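You operate a simulated robot arm through the tools that you are given. There is no shell and no other tool.

Carry out the task below with a simulated robot arm. There is one attempt and no reset: what you move stays moved.

JOB
Swap the empty jar for the blue paint and spray the sole once.
Fine: the empty jar goes on the booth roof, the new one into the socket; door shut and air on to spray, air off after. Set down upright: big paint jar.

Only the result counts: the job must be done as asked and must still hold three seconds after the hand-in. Knocking over, shifting, dropping, spilling or breaking anything else fails it.

ROBOT AND FRAMES
A 7-joint arm with a two-finger parallel gripper, fixed in place. Base frame: the origin is at the foot of the arm, x ahead of it, y to its left, z up. Readings come in m, rad, newtons and seconds.
Its first joint turns from -2.897 to 2.897 rad. Payload 4.4 kg.
Tool frame: the origin (TCP) lies between the finger pads and is the grasp point; the fingertips stand 0.023 m ahead of it; z points along the fingers, y is the line along which they close. The gripper opens to 0.094 m. The fingers are 0.038 m wide and 0.01 m thick; the gripper's body (0.054 by 0.096 m) begins 0.039 m behind the TCP.
Orientation is that of the tool frame in the base frame, as [roll, pitch, yaw] about the fixed x, y, z axes, in that order (R = Rz(yaw) Ry(pitch) Rx(roll)). With the fingers straight down and closing along the base's y, the tool's x points along the base's -x, its y along +y and its z along -z.

CONTROLS
- The arm moves only by the tool move_arm. Its argument "deltas" is a list of rows, each a list of 3 entries, a list of its own where there are three numbers: the finger opening in m, from 0 to 0.094, then the shift along the tool's x, y, z in m, then the turn, a rotation vector about the tool's x, y, z in rad. In form: [[hand, [tx, ty, tz], [rx, ry, rz]], ...]. A call has 1 to 20 rows; each row is the pose to reach, as a shift and turn from the pose commanded when the call began, along the tool's axes at that moment. Rows are played at 5 a second. More than 0.05 m and 0.15 rad between two rows, or a gripper value outside its range, and nothing of the call is played. Where a pose cannot be reached the arm comes as near as it can. A force on the tool above 40 N (or 10 N above the force at the start of the call, whichever is more), or a blocked arm, ends the call early, and 0.2 s more pass. Each finger travels about 0.072 m/s and halts on what it meets, pressing with about 29 N; the grip force reading is that of the motor and also rises with nothing between the fingers. The clock runs only during rows and for 0.2 s after the last one: add rows that repeat a pose to give the fingers time. It gives the time, the measured TCP pose, the force on the tool (base axes), the opening and the grip force at its end, in the units of the frame above (readings bear some noise), with the torque about the TCP (base axes, N m) and any sound that the robot's microphone picked up, and new pictures: "pictures" is both (left out), scene, wrist or none.
- Cameras (640 x 400 px; columns grow to the right, rows downward): "scene" is fixed at [0.2341, 0.6567, 1.7742]; the picture's right is [-0.86, -0.51, 0.00], its down [-0.32, 0.53, -0.79] and it looks along [0.40, -0.68, -0.61] (base axes); focal length 227 px, centre (320, 200). "wrist" rides on the gripper at [0.086, 0.016, -0.074] in the tool frame; the picture's right is [-0.18, 0.98, 0.00], its down [-0.58, -0.11, -0.81] and it looks along [-0.79, -0.15, 0.59] (tool axes); focal length 243 px, centre (320, 200). There is no depth. A picture from a camera that has moved, and an enlarged one, comes with that camera's place and axes in the base frame and with its lens. The place of the scene camera against the robot may be out by one fixed shift of up to 0.025 m in any direction.
- zoom(camera, box): a new picture of the part [left, top, right, bottom] of that camera's present view, enlarged. It takes no simulated time.
- close_job(): hands the job in; it is judged then, once.

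Places have to be worked out from the pictures, the camera data and where the tool is seen. Open the gripper and draw the arm clear of the work before you hand the job in, unless the task says otherwise.

The tools are called after "Emit:" by a JSON object that holds its "method" and its "body". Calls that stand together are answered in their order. move_arm: Moves the arm, as the interface text tells. Its arguments: {"type":"object","properties":{"deltas":{"type":"array"},"pictures":{"type":"string","enum":["both","scene","wrist","none"]}},"required":["deltas"]} The other tools are called the same way: zoom (camera, box) takes an enlarged picture of a part of a camera's view; close_job () hands the job in.

At the start:

```text
time_s: 0.0
position: [0.6492, 0.0245, 1.5509]
tool_rot: [3.14, -0.001, 3.14]
wrist_force: [0.2, 0.0, -0.1]
moment: [0.0, -0.01, 0.01]
grip_width: 0.0941
grasp_force: 0.2
```

scene: 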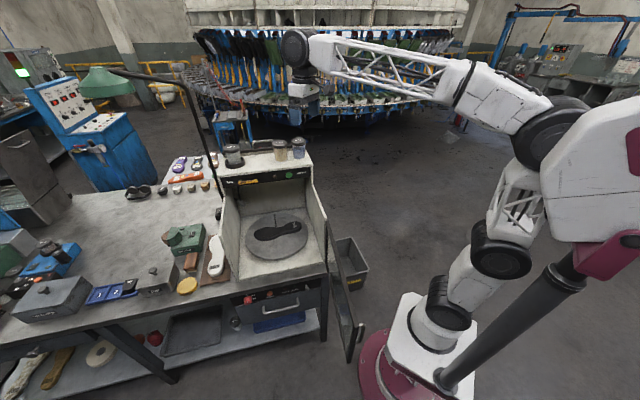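
wrist: 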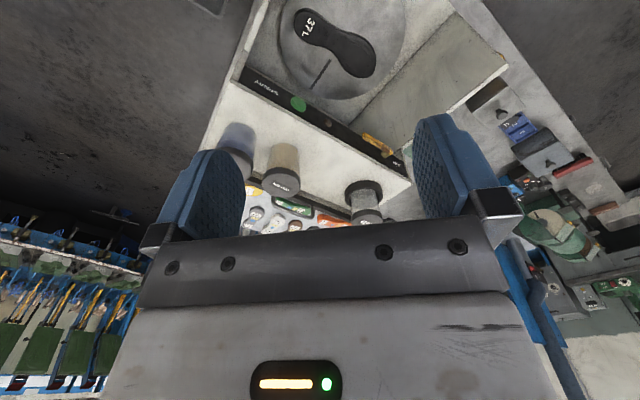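

I'll start by looking closely at the booth, the jars and the controls before moving.

Emit:
{"method": "zoom", "body": {"camera": "scene", "box": [200, 120, 380, 240]}}

Emit:
{"method": "zoom", "body": {"camera": "scene", "box": [200, 220, 380, 340]}}

Emit:
{"method": "zoom", "body": {"camera": "scene", "box": [100, 140, 250, 240]}}

Emit:
{"method": "zoom", "body": {"camera": "scene", "box": [0, 200, 240, 360]}}

Emit:
{"method": "zoom", "body": {"camera": "wrist", "box": [200, 0, 560, 240]}}

```text
3.33 times, centred on (290, 180) of scene
camera zoom: at [0.2341, 0.6567, 1.7742], right [-0.86, -0.51, 0.0], down [-0.32, 0.53, -0.79], along [0.4, -0.68, -0.61], focal length 756 px, centre (420, 267)
```

zoom: 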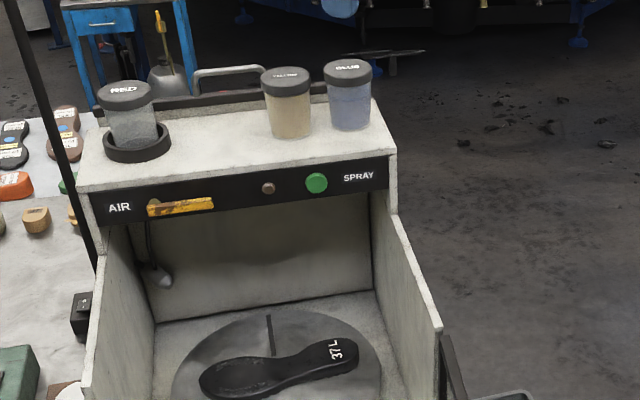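

```text
3.33 times, centred on (290, 280) of scene
camera zoom: at [0.2341, 0.6567, 1.7742], right [-0.86, -0.51, 0.0], down [-0.32, 0.53, -0.79], along [0.4, -0.68, -0.61], focal length 756 px, centre (420, -67)
```

zoom: 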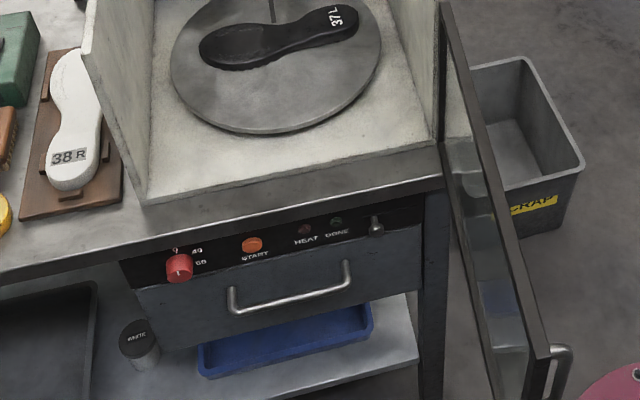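

```text
4.00 times, centred on (175, 190) of scene
camera zoom: at [0.2341, 0.6567, 1.7742], right [-0.86, -0.51, 0.0], down [-0.32, 0.53, -0.79], along [0.4, -0.68, -0.61], focal length 907 px, centre (900, 240)
```

zoom: 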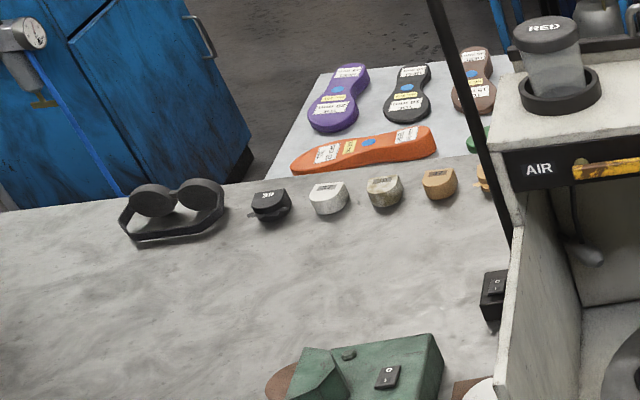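

```text
2.50 times, centred on (120, 280) of scene
camera zoom: at [0.2341, 0.6567, 1.7742], right [-0.86, -0.51, 0.0], down [-0.32, 0.53, -0.79], along [0.4, -0.68, -0.61], focal length 567 px, centre (820, 0)
```

zoom: 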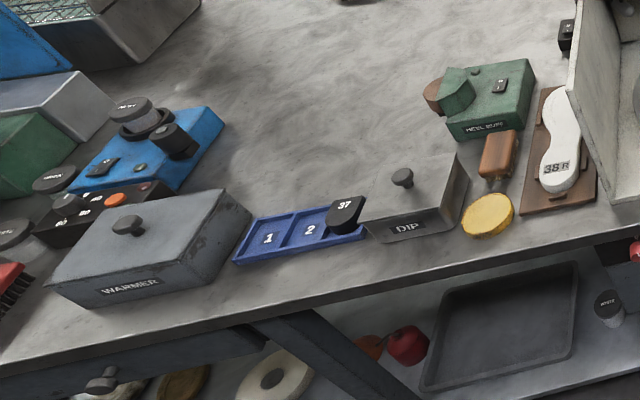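

```text
1.67 times, centred on (380, 120) of wrist
camera zoom: at [0.5643, 0.0406, 1.6264], right [0.18, 0.98, 0.0], down [0.58, -0.11, 0.81], along [0.79, -0.15, -0.59], focal length 404 px, centre (220, 333)
```

zoom: 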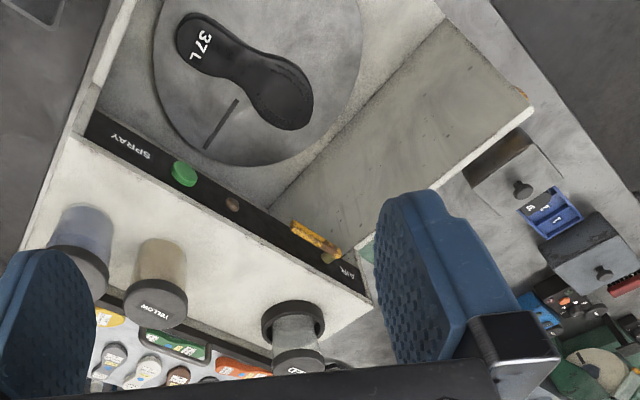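

The red-lidded jar sits in the ring socket, with yellow and blue standing on the roof at about z≈1.39 (lids). I'll swing the tool to the front of the booth at the same height, so the wrist camera sees the panel, the door and the jars.

Emit:
{"method": "move_arm", "body": {"deltas": [[0.094, [0.005, 0.042, 0], [0, 0, 0.1]], [0.094, [0.01, 0.084, 0], [0, 0, 0.2]], [0.094, [0.015, 0.126, 0], [0, 0, 0.3]], [0.094, [0.02, 0.168, 0], [0, 0, 0.4]], [0.094, [0.025, 0.21, 0], [0, 0, 0.5]], [0.094, [0.03, 0.252, 0], [0, 0, 0.6]], [0.094, [0.035, 0.294, 0], [0, 0, 0.7]], [0.094, [0.04, 0.336, 0], [0, 0, 0.8]], [0.094, [0.045, 0.378, 0], [0, 0, 0.9]], [0.094, [0.05, 0.42, 0], [0, 0, 1.0]]]}}

```text
time_s: 2.2
position: [0.5975, 0.4436, 1.5515]
tool_rot: [-3.142, 0.0, 2.141]
wrist_force: [-0.6, 0.7, -0.5]
moment: [-0.03, -0.04, 0.01]
grip_width: 0.094
grasp_force: 0.0
camera wrist: at [0.5651, 0.5268, 1.6263], right [0.93, 0.37, 0.0], down [0.22, -0.55, 0.81], along [0.3, -0.75, -0.59], focal length 243 px, centre (320, 200)
```

scene: 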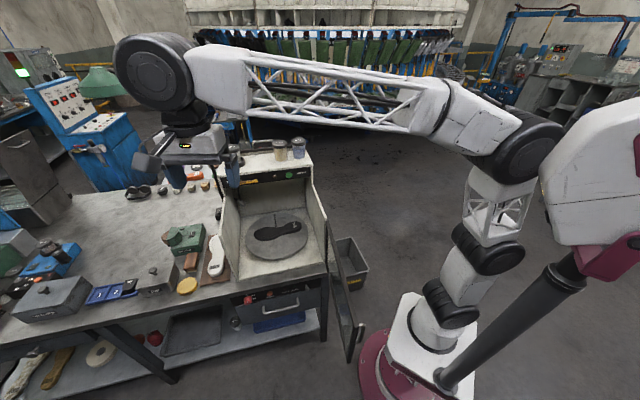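
wrist: 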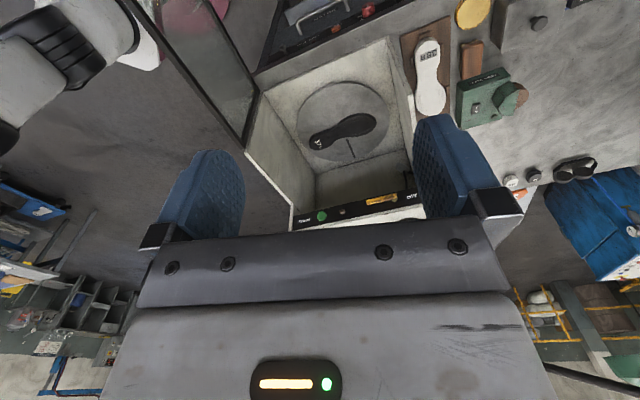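

The tool is now above the front of the booth. I'll zoom on the panel, the door and the jars.

Emit:
{"method": "zoom", "body": {"camera": "wrist", "box": [230, 120, 430, 245]}}

Emit:
{"method": "zoom", "body": {"camera": "wrist", "box": [120, 0, 440, 200]}}

Emit:
{"method": "zoom", "body": {"camera": "wrist", "box": [480, 200, 640, 400]}}

Emit:
{"method": "zoom", "body": {"camera": "scene", "box": [210, 130, 330, 210]}}

Emit:
{"method": "zoom", "body": {"camera": "scene", "box": [100, 50, 260, 210]}}

```text
3.20 times, centred on (330, 182) of wrist
camera zoom: at [0.5651, 0.5268, 1.6263], right [0.93, 0.37, 0.0], down [0.22, -0.55, 0.81], along [0.3, -0.75, -0.59], focal length 776 px, centre (288, 256)
```

zoom: 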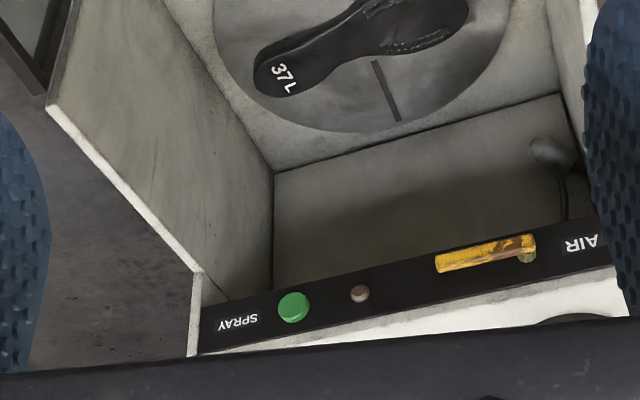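

```text
2.00 times, centred on (280, 100) of wrist
camera zoom: at [0.5651, 0.5268, 1.6263], right [0.93, 0.37, 0.0], down [0.22, -0.55, 0.81], along [0.3, -0.75, -0.59], focal length 485 px, centre (400, 400)
```

zoom: 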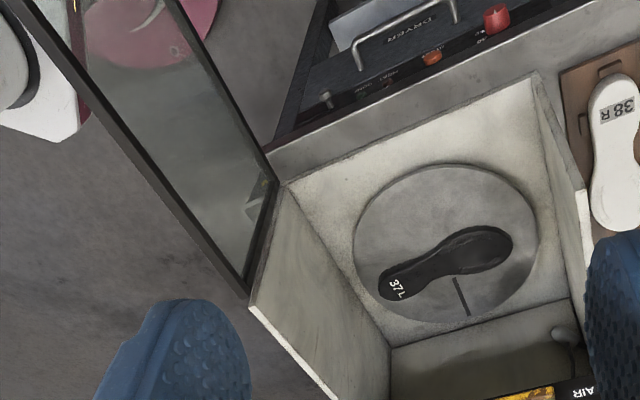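

```text
2.00 times, centred on (560, 300) of wrist
camera zoom: at [0.5651, 0.5268, 1.6263], right [0.93, 0.37, 0.0], down [0.22, -0.55, 0.81], along [0.3, -0.75, -0.59], focal length 485 px, centre (-160, 0)
```

zoom: 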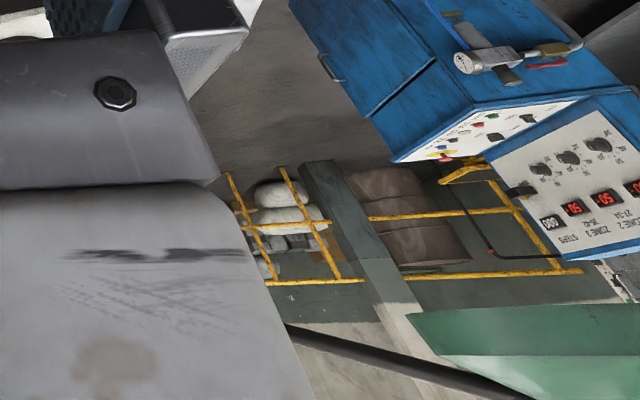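

```text
5.00 times, centred on (270, 170) of scene
camera zoom: at [0.2341, 0.6567, 1.7742], right [-0.86, -0.51, 0.0], down [-0.32, 0.53, -0.79], along [0.4, -0.68, -0.61], focal length 1134 px, centre (570, 350)
```

zoom: 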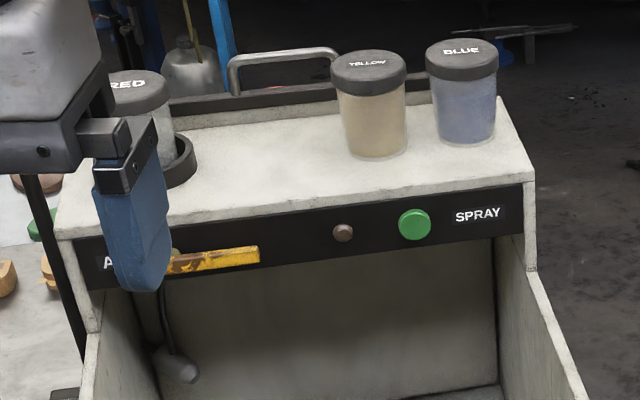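

```text
2.50 times, centred on (180, 130) of scene
camera zoom: at [0.2341, 0.6567, 1.7742], right [-0.86, -0.51, 0.0], down [-0.32, 0.53, -0.79], along [0.4, -0.68, -0.61], focal length 567 px, centre (670, 375)
```

zoom: 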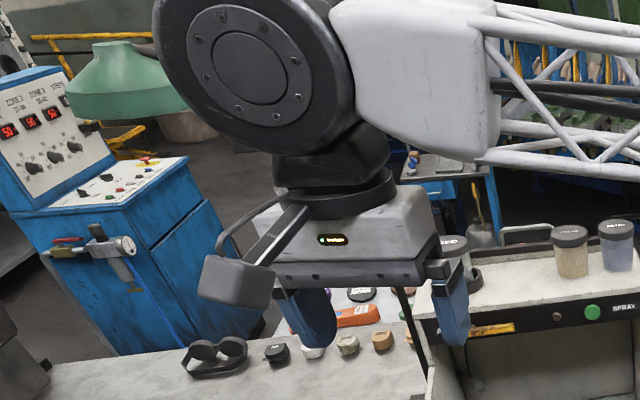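

Stereo from the two wrist views puts the spray button at about (0.802, -0.043, 1.232) and the turntable sole at about z 0.93. I'll raise and pull back for a cleaner view of the jars on the roof.

Emit:
{"method": "move_arm", "body": {"deltas": [[0.094, [-0.007, -0.0335, -0.025], [0, 0, -0.09]], [0.094, [-0.014, -0.067, -0.05], [0, 0, -0.18]], [0.094, [-0.021, -0.1005, -0.075], [0, 0, -0.27]], [0.094, [-0.028, -0.134, -0.1], [0, 0, -0.36]], [0.094, [-0.034, -0.1675, -0.125], [0, 0, -0.45]], [0.094, [-0.041, -0.201, -0.15], [0, 0, -0.54]], [0.094, [-0.041, -0.201, -0.15], [0, 0, -0.54]]]}}

```text
time_s: 3.8
position: [0.4555, 0.2983, 1.7025]
tool_rot: [-3.141, -0.001, 2.682]
wrist_force: [0.7, 0.2, 0.6]
moment: [0.0, 0.03, 0.02]
grip_width: 0.094
grasp_force: 0.0
camera wrist: at [0.3858, 0.352, 1.7779], right [0.6, 0.8, 0.0], down [0.47, -0.35, 0.81], along [0.64, -0.48, -0.59], focal length 243 px, centre (320, 200)
```

scene: 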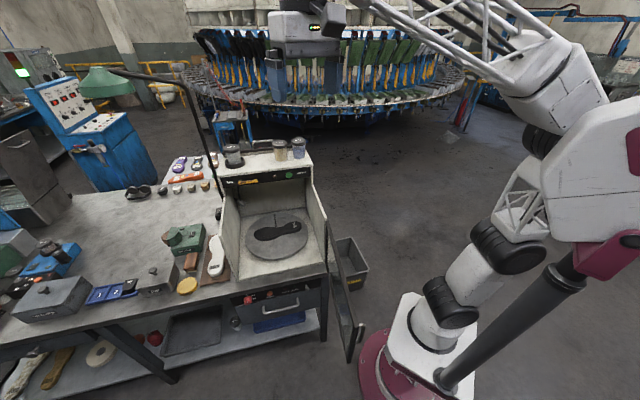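
wrist: 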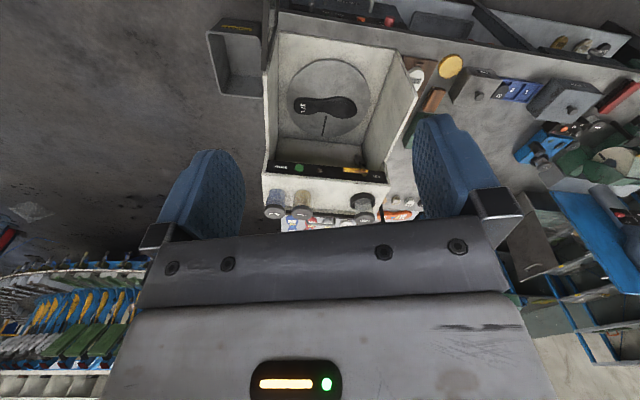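

All three jars are clear of the gripper in this view. Zooming on them in both cameras for measuring.

Emit:
{"method": "zoom", "body": {"camera": "wrist", "box": [250, 150, 410, 250]}}

Emit:
{"method": "zoom", "body": {"camera": "wrist", "box": [200, 0, 360, 100]}}

Emit:
{"method": "zoom", "body": {"camera": "scene", "box": [210, 130, 330, 205]}}

Emit:
{"method": "zoom", "body": {"camera": "scene", "box": [310, 200, 390, 375]}}

```text
4.00 times, centred on (330, 200) of wrist
camera zoom: at [0.3858, 0.352, 1.7779], right [0.6, 0.8, 0.0], down [0.47, -0.35, 0.81], along [0.64, -0.48, -0.59], focal length 970 px, centre (280, 200)
```

zoom: 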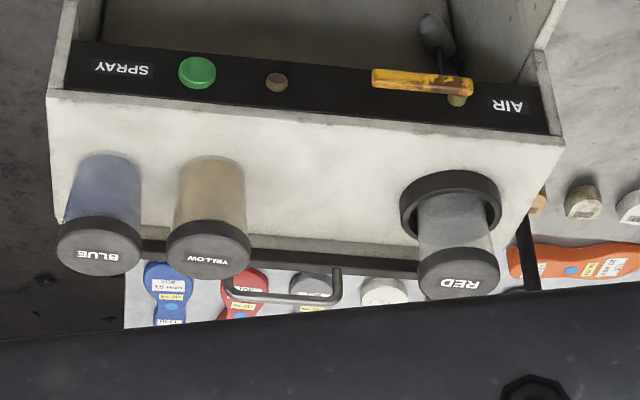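

```text
4.00 times, centred on (280, 50) of wrist
camera zoom: at [0.3858, 0.352, 1.7779], right [0.6, 0.8, 0.0], down [0.47, -0.35, 0.81], along [0.64, -0.48, -0.59], focal length 970 px, centre (480, 800)
```

zoom: 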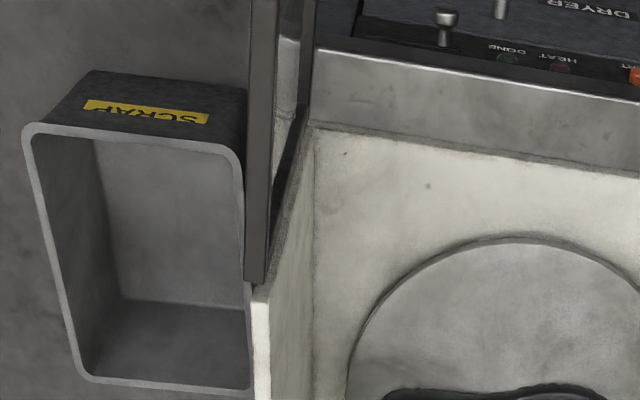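

```text
5.33 times, centred on (270, 168) of scene
camera zoom: at [0.2341, 0.6567, 1.7742], right [-0.86, -0.51, 0.0], down [-0.32, 0.53, -0.79], along [0.4, -0.68, -0.61], focal length 1210 px, centre (587, 373)
```

zoom: 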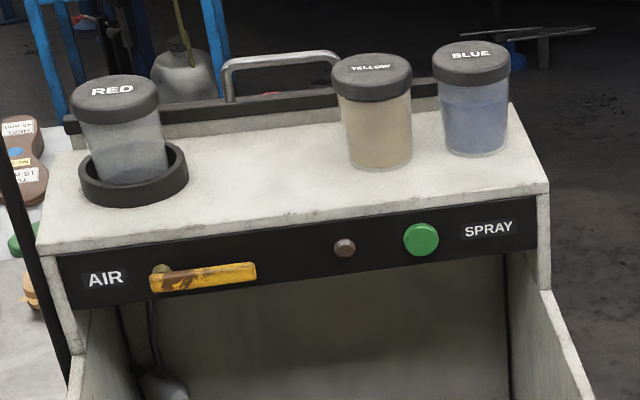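

```text
2.29 times, centred on (350, 288) of scene
camera zoom: at [0.2341, 0.6567, 1.7742], right [-0.86, -0.51, 0.0], down [-0.32, 0.53, -0.79], along [0.4, -0.68, -0.61], focal length 518 px, centre (251, 0)
```

zoom: 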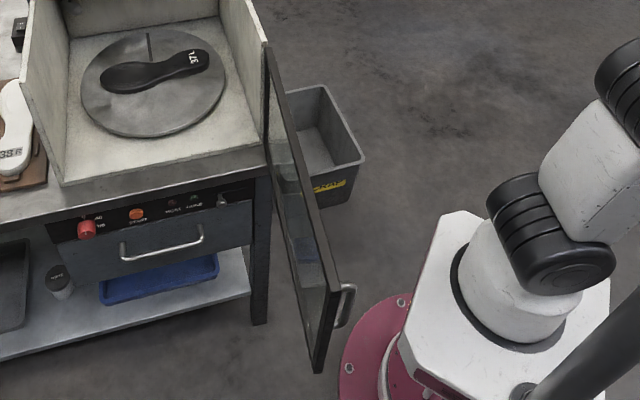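

Measured: lid tops are red (1.040, 0.050, 1.341), yellow (0.889, -0.101) and blue (0.840, -0.179). The roof is at z≈1.26 and the booth sits at about 45°. Next I'll move above the red jar with the fingers closing front-to-back and check both reach and position.

Emit:
{"method": "move_arm", "body": {"deltas": [[0.094, [-0.0426, 0, 0.0156], [0, 0, -0.0958]], [0.094, [-0.0851, 0, 0.0312], [0, 0, -0.1915]], [0.094, [-0.1277, 0, 0.0467], [0, 0, -0.2873]], [0.094, [-0.1702, 0, 0.0623], [0, 0, -0.3831]], [0.094, [-0.2128, 0, 0.0779], [0, 0, -0.4788]], [0.094, [-0.2554, 0, 0.0935], [0, 0, -0.5746]], [0.094, [-0.2979, 0, 0.109], [0, 0, -0.6704]], [0.094, [-0.3405, 0, 0.1246], [0, 0, -0.7662]], [0.094, [-0.383, 0, 0.1402], [0, 0, -0.8619]], [0.094, [-0.4256, 0, 0.1558], [0, 0, -0.9577]], [0.094, [-0.4682, 0, 0.1713], [0, 0, -1.0535]], [0.094, [-0.5107, 0, 0.1869], [0, 0, -1.1492]], [0.094, [-0.5533, 0, 0.2025], [0, 0, -1.245]], [0.094, [-0.5533, 0, 0.2025], [0, 0, -1.245]]]}}

```text
time_s: 6.8
position: [0.9505, 0.0585, 1.4982]
tool_rot: [-3.141, -0.001, -2.356]
wrist_force: [0.0, -0.8, -0.8]
moment: [0.0, 0.01, -0.01]
grip_width: 0.0939
grasp_force: 0.2
camera wrist: at [0.8792, 0.0096, 1.5737], right [-0.57, 0.82, 0.0], down [0.49, 0.33, 0.81], along [0.66, 0.46, -0.59], focal length 243 px, centre (320, 200)
```

scene: 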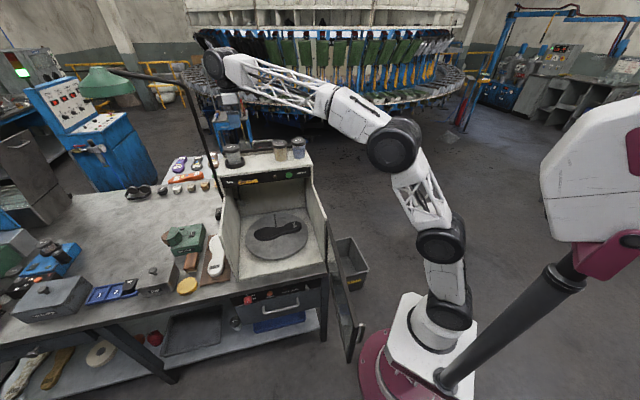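
wrist: 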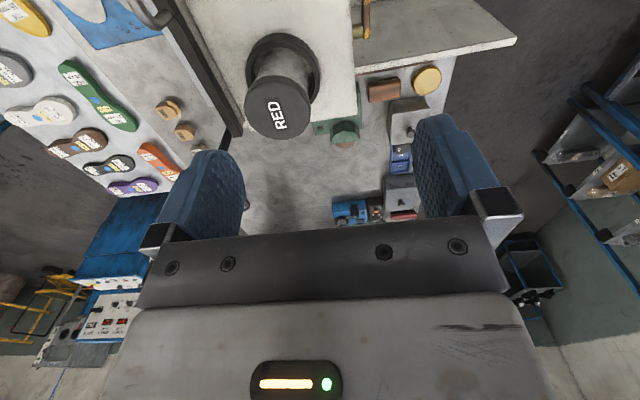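

The arm reaches here. Zooming in on the red jar for a precise fix.

Emit:
{"method": "zoom", "body": {"camera": "wrist", "box": [200, 20, 360, 160]}}

Emit:
{"method": "zoom", "body": {"camera": "scene", "box": [200, 60, 260, 200]}}

```text
2.86 times, centred on (280, 90) of wrist
camera zoom: at [0.8792, 0.0096, 1.5737], right [-0.57, 0.82, 0.0], down [0.49, 0.33, 0.81], along [0.66, 0.46, -0.59], focal length 693 px, centre (434, 514)
```

zoom: 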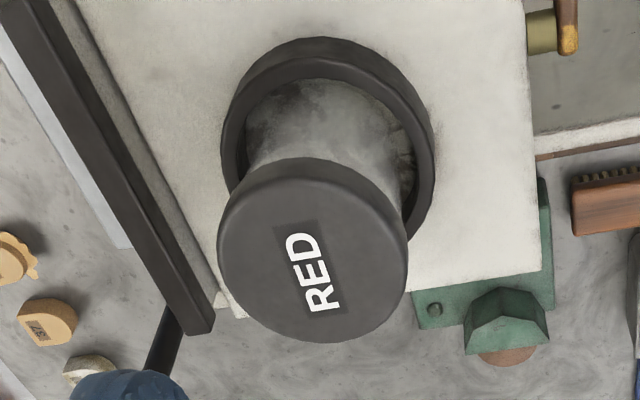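

```text
2.86 times, centred on (230, 130) of scene
camera zoom: at [0.2341, 0.6567, 1.7742], right [-0.86, -0.51, 0.0], down [-0.32, 0.53, -0.79], along [0.4, -0.68, -0.61], focal length 648 px, centre (577, 400)
```

zoom: 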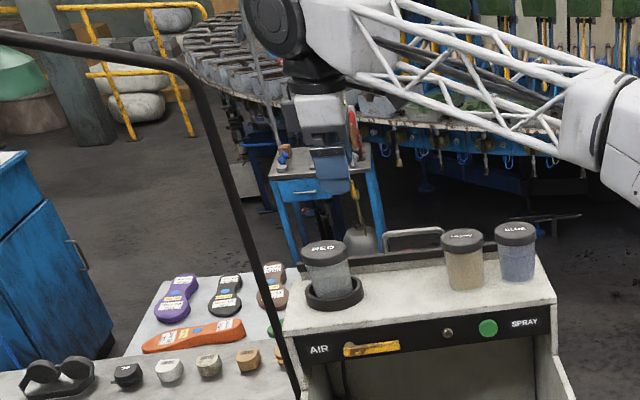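

Refined red lid centre: about (1.023, 0.056, 1.352). I'll move directly over it and step down a little to check alignment between the fingers.

Emit:
{"method": "move_arm", "body": {"deltas": [[0.094, [-0.0165, -0.0177, 0.0193], [0, 0, 0]], [0.094, [-0.033, -0.0353, 0.0387], [0, 0, 0]], [0.094, [-0.0495, -0.053, 0.058], [0, 0, 0]], [0.094, [-0.0495, -0.053, 0.058], [0, 0, 0]]]}}

```text
time_s: 7.8
position: [1.0201, 0.0542, 1.4392]
tool_rot: [3.14, 0.001, -2.355]
wrist_force: [0.9, -0.1, -0.5]
moment: [-0.01, -0.02, 0.02]
grip_width: 0.0939
grasp_force: 0.1
camera wrist: at [0.9484, 0.0047, 1.5143], right [-0.56, 0.83, 0.0], down [0.49, 0.33, 0.81], along [0.67, 0.46, -0.59], focal length 243 px, centre (320, 200)
```

scene: 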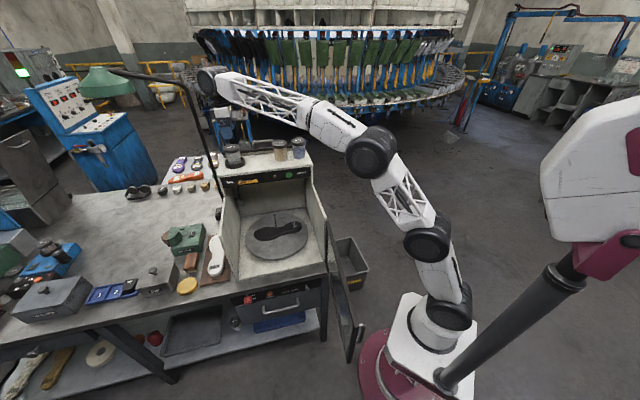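
wrist: 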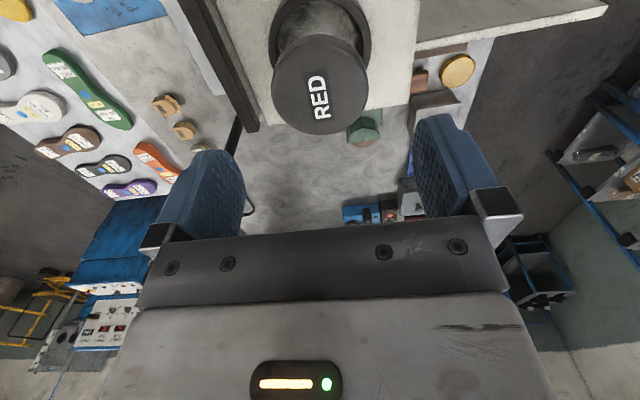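

The lid is centred between the fingers to within about 4 mm, with its centre at (1.0245, 0.056). I'll descend around the lid without closing and check.

Emit:
{"method": "move_arm", "body": {"deltas": [[0.094, [-0.0044, -0.0018, 0.02], [0, 0, 0]], [0.094, [-0.0044, -0.0018, 0.05], [0, 0, 0]], [0.094, [-0.0044, -0.0018, 0.08], [0, 0, 0]], [0.094, [-0.0044, -0.0018, 0.105], [0, 0, 0]], [0.094, [-0.0044, -0.0018, 0.105], [0, 0, 0]]]}}

Emit:
{"method": "zoom", "body": {"camera": "scene", "box": [190, 80, 320, 190]}}

```text
time_s: 9.0
position: [1.026, 0.0543, 1.3357]
tool_rot: [3.141, 0.0, -2.356]
wrist_force: [0.1, -0.2, -0.6]
moment: [0.05, 0.0, -0.02]
grip_width: 0.0939
grasp_force: 0.0
camera wrist: at [0.9536, 0.0044, 1.4109], right [-0.56, 0.83, 0.0], down [0.49, 0.33, 0.81], along [0.67, 0.46, -0.59], focal length 243 px, centre (320, 200)
```

scene: 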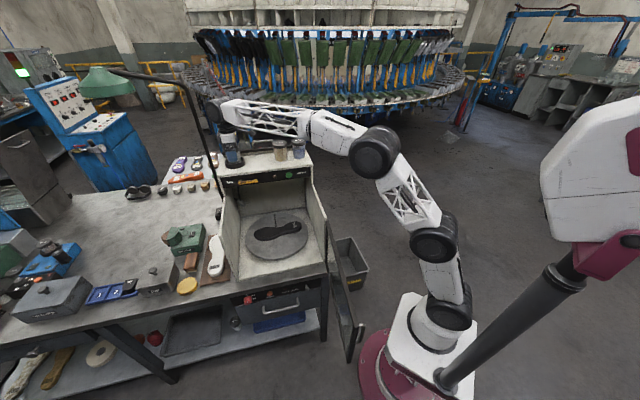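
wrist: 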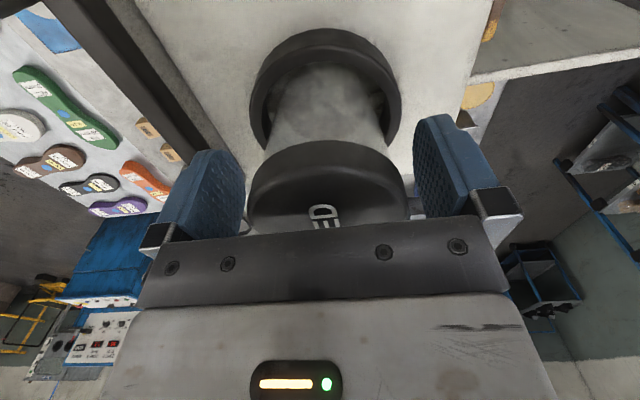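

```text
3.64 times, centred on (255, 135) of scene
camera zoom: at [0.2341, 0.6567, 1.7742], right [-0.86, -0.51, 0.0], down [-0.32, 0.53, -0.79], along [0.4, -0.68, -0.61], focal length 825 px, centre (556, 436)
```

zoom: 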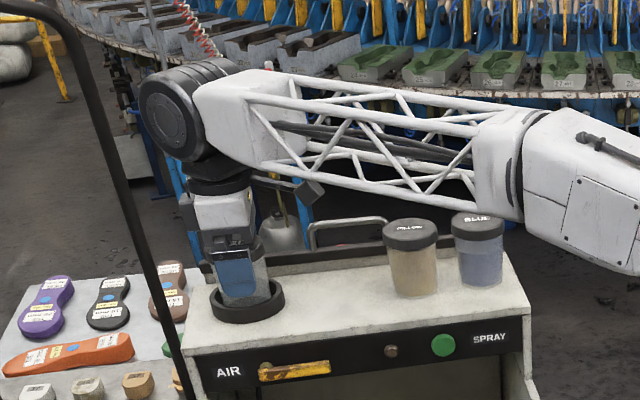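

The fingers straddle the lid with zero contact force. Closing now, then lifting straight up.

Emit:
{"method": "move_arm", "body": {"deltas": [[0.06, [0, 0, 0], [0, 0, 0]], [0.05, [0, 0, 0], [0, 0, 0]], [0.05, [0, 0, 0], [0, 0, 0]], [0.05, [0, 0, -0.01], [0, 0, 0]], [0.05, [0, 0, -0.03], [0, 0, 0]], [0.05, [0, 0, -0.05], [0, 0, 0]], [0.05, [0, 0, -0.07], [0, 0, 0]], [0.05, [0, 0, -0.07], [0, 0, 0]]]}}

Emit:
{"method": "zoom", "body": {"camera": "scene", "box": [190, 80, 320, 190]}}

```text
time_s: 10.8
position: [1.0252, 0.0547, 1.4058]
tool_rot: [-3.141, 0.001, -2.357]
wrist_force: [-0.2, -0.4, -2.0]
moment: [-0.02, 0.01, -0.01]
grip_width: 0.0662
grasp_force: 29.0
camera wrist: at [0.9528, 0.0059, 1.4809], right [-0.56, 0.83, 0.0], down [0.49, 0.33, 0.81], along [0.67, 0.46, -0.59], focal length 243 px, centre (320, 200)
```

scene: 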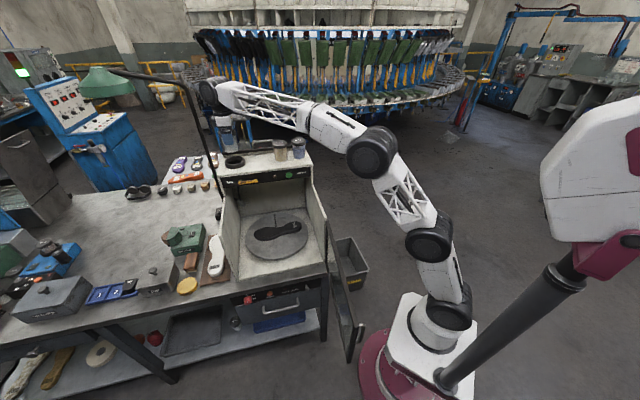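
wrist: 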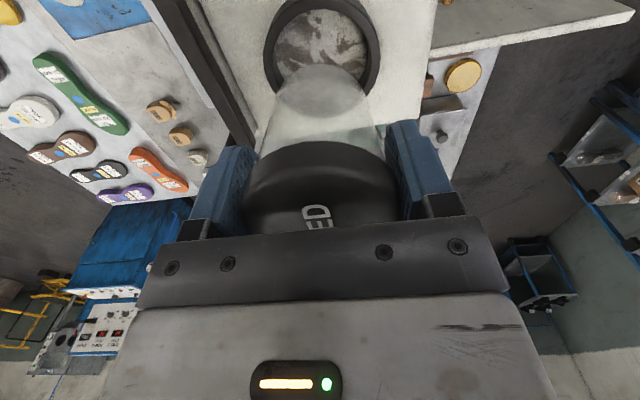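

```text
3.64 times, centred on (255, 135) of scene
camera zoom: at [0.2341, 0.6567, 1.7742], right [-0.86, -0.51, 0.0], down [-0.32, 0.53, -0.79], along [0.4, -0.68, -0.61], focal length 825 px, centre (556, 436)
```

zoom: 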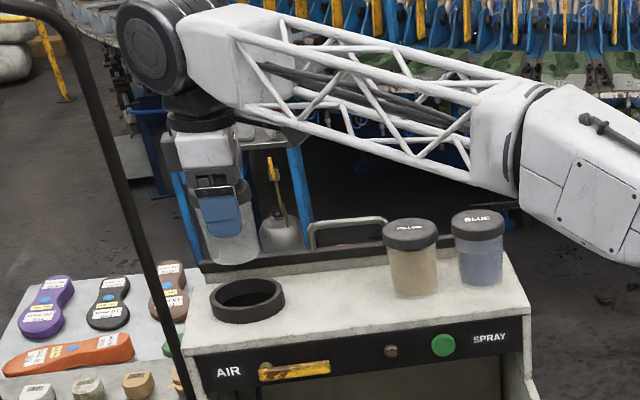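

The jar is held (66 mm wide, about 2 N, so empty) and clear of the ring. I'll measure the socket centre from this view.

Emit:
{"method": "zoom", "body": {"camera": "wrist", "box": [240, 0, 400, 100]}}

```text
4.00 times, centred on (320, 50) of wrist
camera zoom: at [0.9528, 0.0059, 1.4809], right [-0.56, 0.83, 0.0], down [0.49, 0.33, 0.81], along [0.67, 0.46, -0.59], focal length 970 px, centre (320, 800)
```

zoom: 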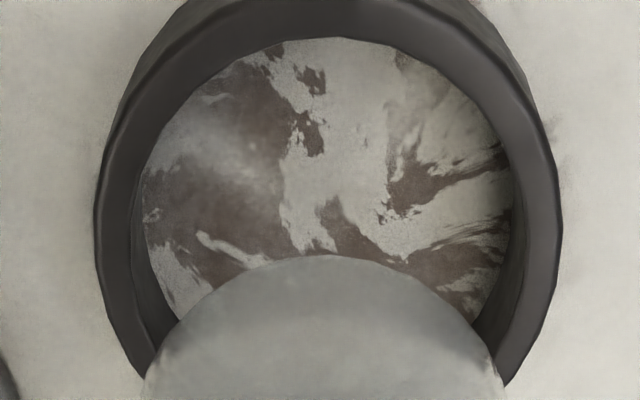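

The socket floor centre is at about (1.0245, 0.0565, 1.259). I'll carry the empty jar to the free spot midway between the ring and the yellow jar, then lower it partway.

Emit:
{"method": "move_arm", "body": {"deltas": [[0.05, [0.035, 0, 0], [0, 0, 0]], [0.05, [0.07, 0, 0], [0, 0, 0]], [0.05, [0.1034, 0, 0], [0, 0, 0]], [0.05, [0.1034, 0, 0.03], [0, 0, 0]], [0.05, [0.1034, 0, 0.055], [0, 0, 0]], [0.05, [0.1034, 0, 0.06], [0, 0, 0]], [0.05, [0.1034, 0, 0.06], [0, 0, 0]]]}}

Emit:
{"method": "zoom", "body": {"camera": "scene", "box": [210, 110, 320, 190]}}

```text
time_s: 12.4
position: [0.952, -0.0191, 1.3475]
tool_rot: [-3.14, -0.001, -2.357]
wrist_force: [-0.5, -0.7, -2.0]
moment: [-0.01, -0.03, -0.01]
grip_width: 0.0657
grasp_force: 28.8
camera wrist: at [0.8802, -0.0677, 1.4224], right [-0.56, 0.83, 0.0], down [0.49, 0.33, 0.81], along [0.67, 0.46, -0.59], focal length 243 px, centre (320, 200)
```

scene: 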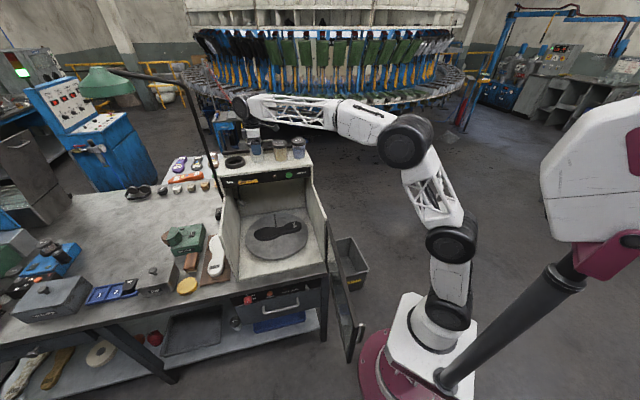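
wrist: 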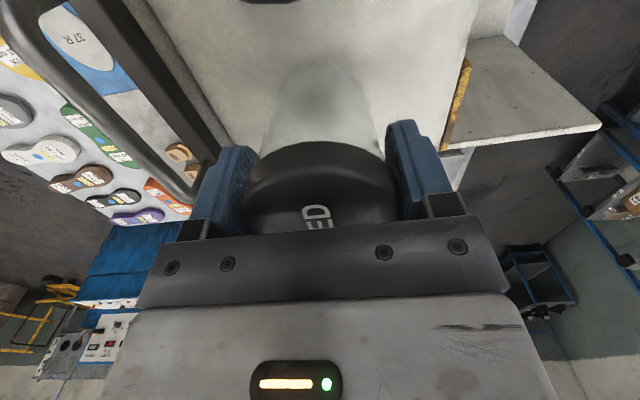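

```text
5.00 times, centred on (265, 150) of scene
camera zoom: at [0.2341, 0.6567, 1.7742], right [-0.86, -0.51, 0.0], down [-0.32, 0.53, -0.79], along [0.4, -0.68, -0.61], focal length 1134 px, centre (595, 450)
```

zoom: 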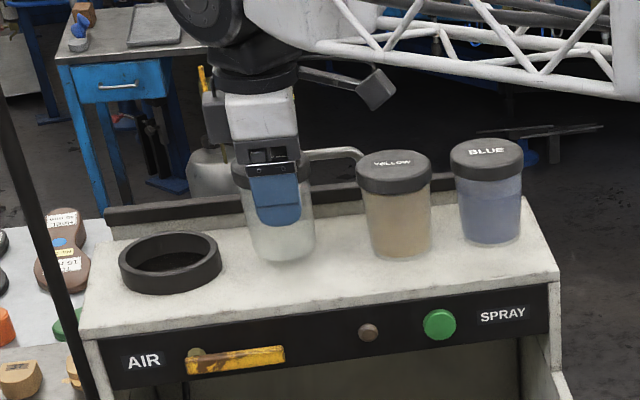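

The jar hangs about a centimetre above the roof, well clear of everything. Lowering slowly and watching the force.

Emit:
{"method": "move_arm", "body": {"deltas": [[0.05, [0, 0, 0.005], [0, 0, 0]], [0.05, [0, 0, 0.009], [0, 0, 0]], [0.05, [0, 0, 0.009], [0, 0, 0]]], "pictures": "none"}}

Emit:
{"method": "zoom", "body": {"camera": "scene", "box": [240, 130, 288, 160]}}

```text
time_s: 13.2
position: [0.9526, -0.0182, 1.3366]
tool_rot: [3.141, -0.001, -2.357]
wrist_force: [-0.1, -0.5, -2.1]
moment: [0.02, 0.0, 0.02]
grip_width: 0.0659
grasp_force: 28.8
```

```text
13.33 times, centred on (264, 145) of scene
camera zoom: at [0.2341, 0.6567, 1.7742], right [-0.86, -0.51, 0.0], down [-0.32, 0.53, -0.79], along [0.4, -0.68, -0.61], focal length 3024 px, centre (1067, 933)
```

zoom: 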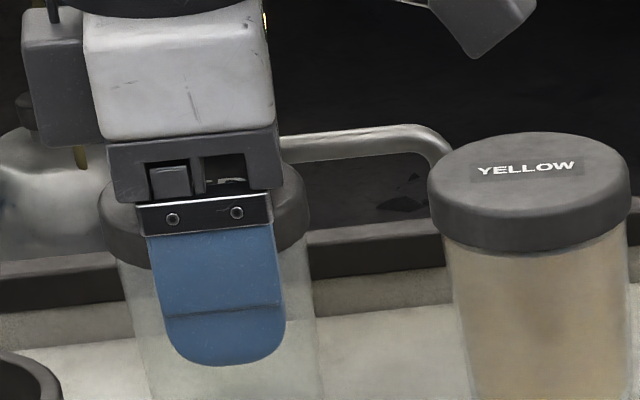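

No contact yet. Continuing down in 1.5 mm steps; the call ends itself on contact force.

Emit:
{"method": "move_arm", "body": {"deltas": [[0.05, [0, 0, 0.0015], [0, 0, 0]], [0.05, [0, 0, 0.003], [0, 0, 0]], [0.05, [0, 0, 0.003], [0, 0, 0]]], "pictures": "none"}}

```text
time_s: 14.0
position: [0.9532, -0.0186, 1.3352]
tool_rot: [-3.139, 0.0, -2.356]
wrist_force: [3.2, 5.5, 15.3]
moment: [0.2, -0.01, -0.02]
grip_width: 0.0663
grasp_force: 29.2
```

Contact at z≈1.335: the jar is on the roof. I'll ease off 1.5 mm to remove the preload, then open and rise.

Emit:
{"method": "move_arm", "body": {"deltas": [[0.05, [0, 0, -0.0015], [0, 0, 0]], [0.05, [0, 0, -0.0015], [0, 0, 0]]], "pictures": "none"}}

```text
time_s: 14.6
position: [0.9527, -0.0192, 1.3353]
tool_rot: [-3.142, 0.001, -2.354]
wrist_force: [4.8, -1.4, 12.5]
moment: [-0.06, -0.29, -0.02]
grip_width: 0.066
grasp_force: 29.2
```

Emit:
{"method": "move_arm", "body": {"deltas": [[0.05, [0, 0, -0.001], [0, 0, 0]], [0.05, [0, 0, -0.001], [0, 0, 0]]], "pictures": "none"}}

```text
time_s: 15.2
position: [0.9509, -0.0197, 1.3348]
tool_rot: [3.141, -0.003, -2.355]
wrist_force: [0.0, 2.2, 4.0]
moment: [0.07, -0.12, 0.04]
grip_width: 0.0659
grasp_force: 29.3
```

Preload is nearly gone, with the jar still standing on the roof. Opening the fingers gently and rising.

Emit:
{"method": "move_arm", "body": {"deltas": [[0.075, [0, 0, 0], [0, 0, 0]], [0.094, [0, 0, 0], [0, 0, 0]], [0.094, [0, 0, 0], [0, 0, 0]], [0.094, [0, 0, -0.03], [0, 0, 0]], [0.094, [0, 0, -0.07], [0, 0, 0]], [0.094, [0, 0, -0.11], [0, 0, 0]]]}}

Emit:
{"method": "zoom", "body": {"camera": "scene", "box": [210, 120, 320, 190]}}

```text
time_s: 16.6
position: [0.9553, -0.0155, 1.446]
tool_rot: [3.141, -0.002, -2.356]
wrist_force: [0.3, 0.5, 0.0]
moment: [-0.01, 0.0, -0.01]
grip_width: 0.0938
grasp_force: 0.1
camera wrist: at [0.8822, -0.0643, 1.5224], right [-0.56, 0.83, 0.0], down [0.49, 0.33, 0.81], along [0.66, 0.46, -0.59], focal length 243 px, centre (320, 200)
```

scene: 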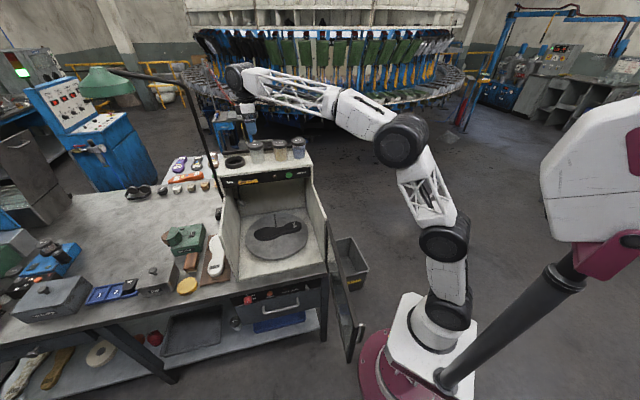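
wrist: 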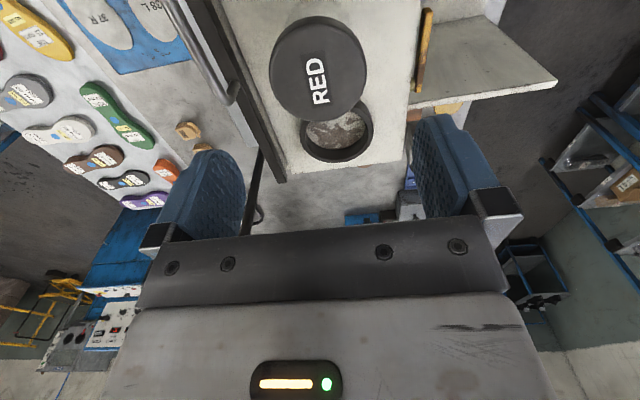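

```text
5.71 times, centred on (265, 155) of scene
camera zoom: at [0.2341, 0.6567, 1.7742], right [-0.86, -0.51, 0.0], down [-0.32, 0.53, -0.79], along [0.4, -0.68, -0.61], focal length 1296 px, centre (634, 457)
```

zoom: 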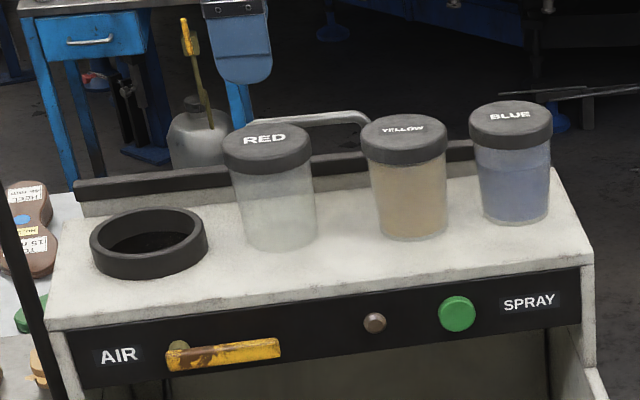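

The empty red jar stands upright on the roof. Now moving above the blue jar, estimated at (0.831, -0.168).

Emit:
{"method": "move_arm", "body": {"deltas": [[0.094, [0.039, -0.004, 0], [0, 0, 0]], [0.094, [0.078, -0.008, 0], [0, 0, 0]], [0.094, [0.117, -0.012, 0], [0, 0, 0]], [0.094, [0.156, -0.016, 0], [0, 0, 0]], [0.094, [0.195, -0.0198, 0], [0, 0, 0]], [0.094, [0.195, -0.0198, 0], [0, 0, 0]]]}}

Emit:
{"method": "zoom", "body": {"camera": "wrist", "box": [220, 0, 420, 160]}}

```text
time_s: 18.0
position: [0.8283, -0.1721, 1.4459]
tool_rot: [-3.141, 0.0, -2.354]
wrist_force: [0.3, 0.9, 0.2]
moment: [-0.01, -0.03, 0.0]
grip_width: 0.0942
grasp_force: 0.1
camera wrist: at [0.7559, -0.2211, 1.5218], right [-0.56, 0.83, 0.0], down [0.49, 0.33, 0.81], along [0.67, 0.46, -0.59], focal length 243 px, centre (320, 200)
```

scene: 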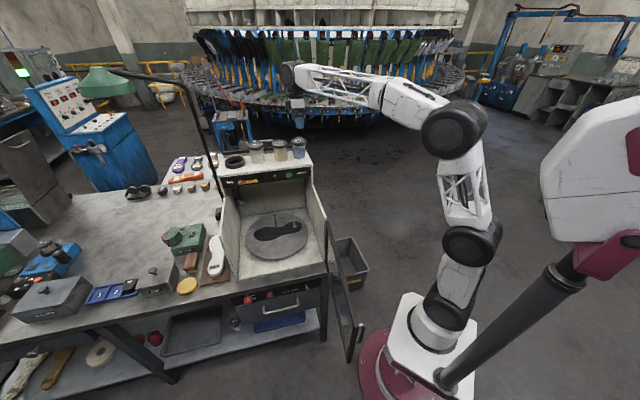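
wrist: 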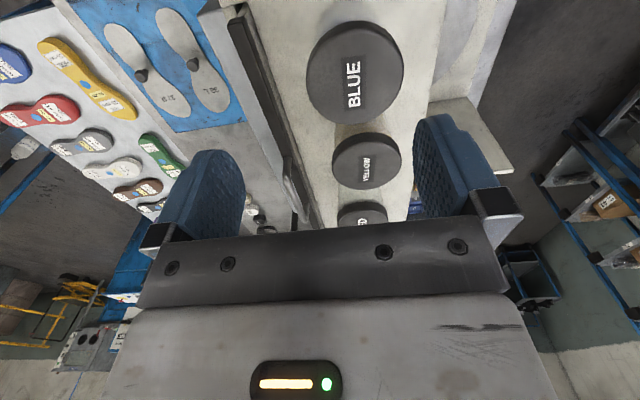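

```text
2.50 times, centred on (320, 80) of wrist
camera zoom: at [0.7559, -0.2211, 1.5218], right [-0.56, 0.83, 0.0], down [0.49, 0.33, 0.81], along [0.67, 0.46, -0.59], focal length 606 px, centre (320, 500)
```

zoom: 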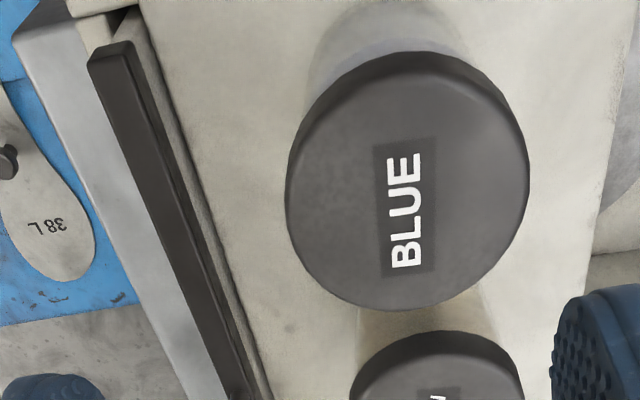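

The blue lid centre comes out at (0.813, -0.152), in line with the red/yellow row. Correcting 25 mm toward the front and re-checking before going down.

Emit:
{"method": "move_arm", "body": {"deltas": [[0.094, [-0.0037, 0.0247, 0.01], [0, 0, 0]], [0.094, [-0.0037, 0.0247, 0.01], [0, 0, 0]]], "pictures": "wrist"}}

Emit:
{"method": "zoom", "body": {"camera": "wrist", "box": [220, 0, 420, 160]}}

```text
time_s: 18.6
position: [0.8133, -0.1519, 1.4357]
tool_rot: [3.141, 0.002, -2.358]
wrist_force: [-0.7, -0.7, 0.0]
moment: [-0.03, 0.0, -0.01]
grip_width: 0.0941
grasp_force: 0.1
camera wrist: at [0.7408, -0.2007, 1.5122], right [-0.56, 0.83, 0.0], down [0.49, 0.33, 0.81], along [0.67, 0.46, -0.59], focal length 243 px, centre (320, 200)
```

wrist: 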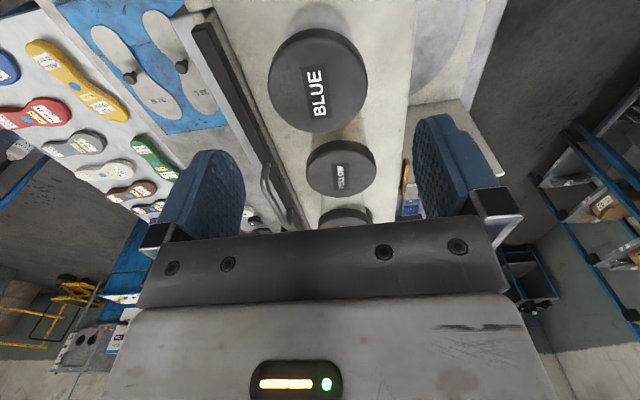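

```text
2.50 times, centred on (320, 80) of wrist
camera zoom: at [0.7408, -0.2007, 1.5122], right [-0.56, 0.83, 0.0], down [0.49, 0.33, 0.81], along [0.67, 0.46, -0.59], focal length 606 px, centre (320, 500)
```

zoom: 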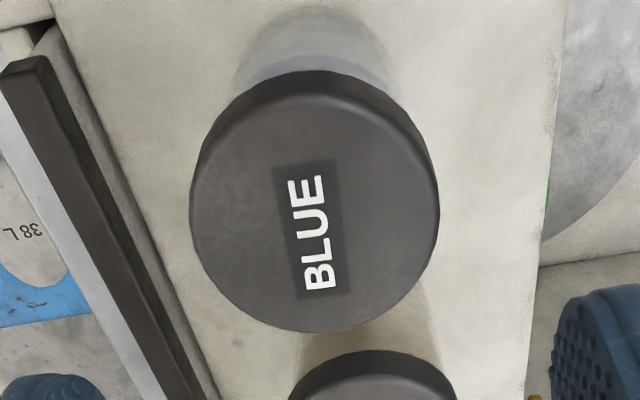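

Blue is now centred to within 1 mm. Descending to the same grip height (1.335), closing, and lifting clear of the neighbouring lids.

Emit:
{"method": "move_arm", "body": {"deltas": [[0.094, [0, 0, 0.035], [0, 0, 0]], [0.094, [0, 0, 0.07], [0, 0, 0]], [0.094, [0, 0, 0.099], [0, 0, 0]], [0.094, [0, 0, 0.099], [0, 0, 0]], [0.06, [0, 0, 0.099], [0, 0, 0]], [0.05, [0, 0, 0.099], [0, 0, 0]], [0.05, [0, 0, 0.099], [0, 0, 0]], [0.05, [0, 0, 0.099], [0, 0, 0]]]}}

```text
time_s: 20.4
position: [0.8135, -0.1478, 1.3352]
tool_rot: [3.141, -0.002, -2.357]
wrist_force: [-0.8, 0.2, -0.3]
moment: [0.0, -0.05, 0.01]
grip_width: 0.066
grasp_force: 28.8
camera wrist: at [0.7414, -0.1966, 1.4114], right [-0.56, 0.83, 0.0], down [0.49, 0.33, 0.81], along [0.67, 0.46, -0.59], focal length 243 px, centre (320, 200)
```

scene: 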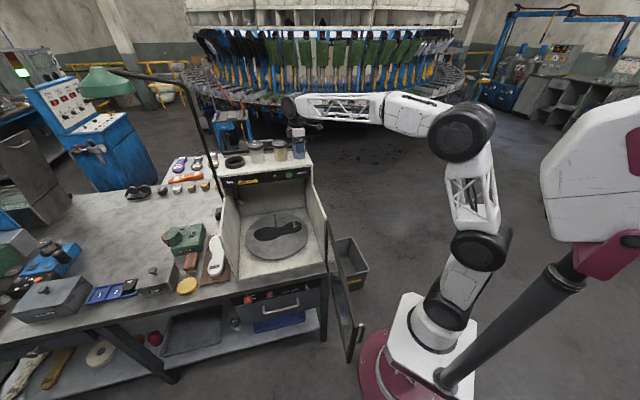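
wrist: 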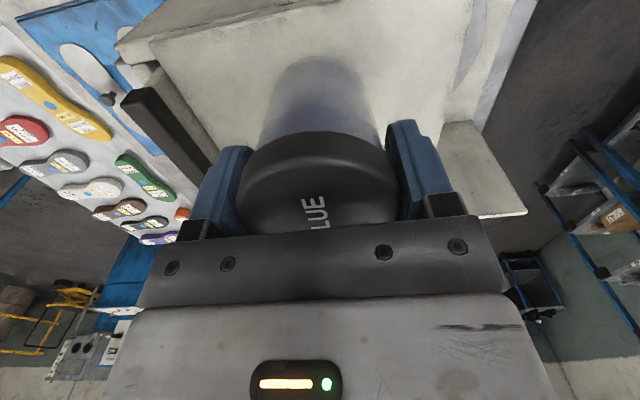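

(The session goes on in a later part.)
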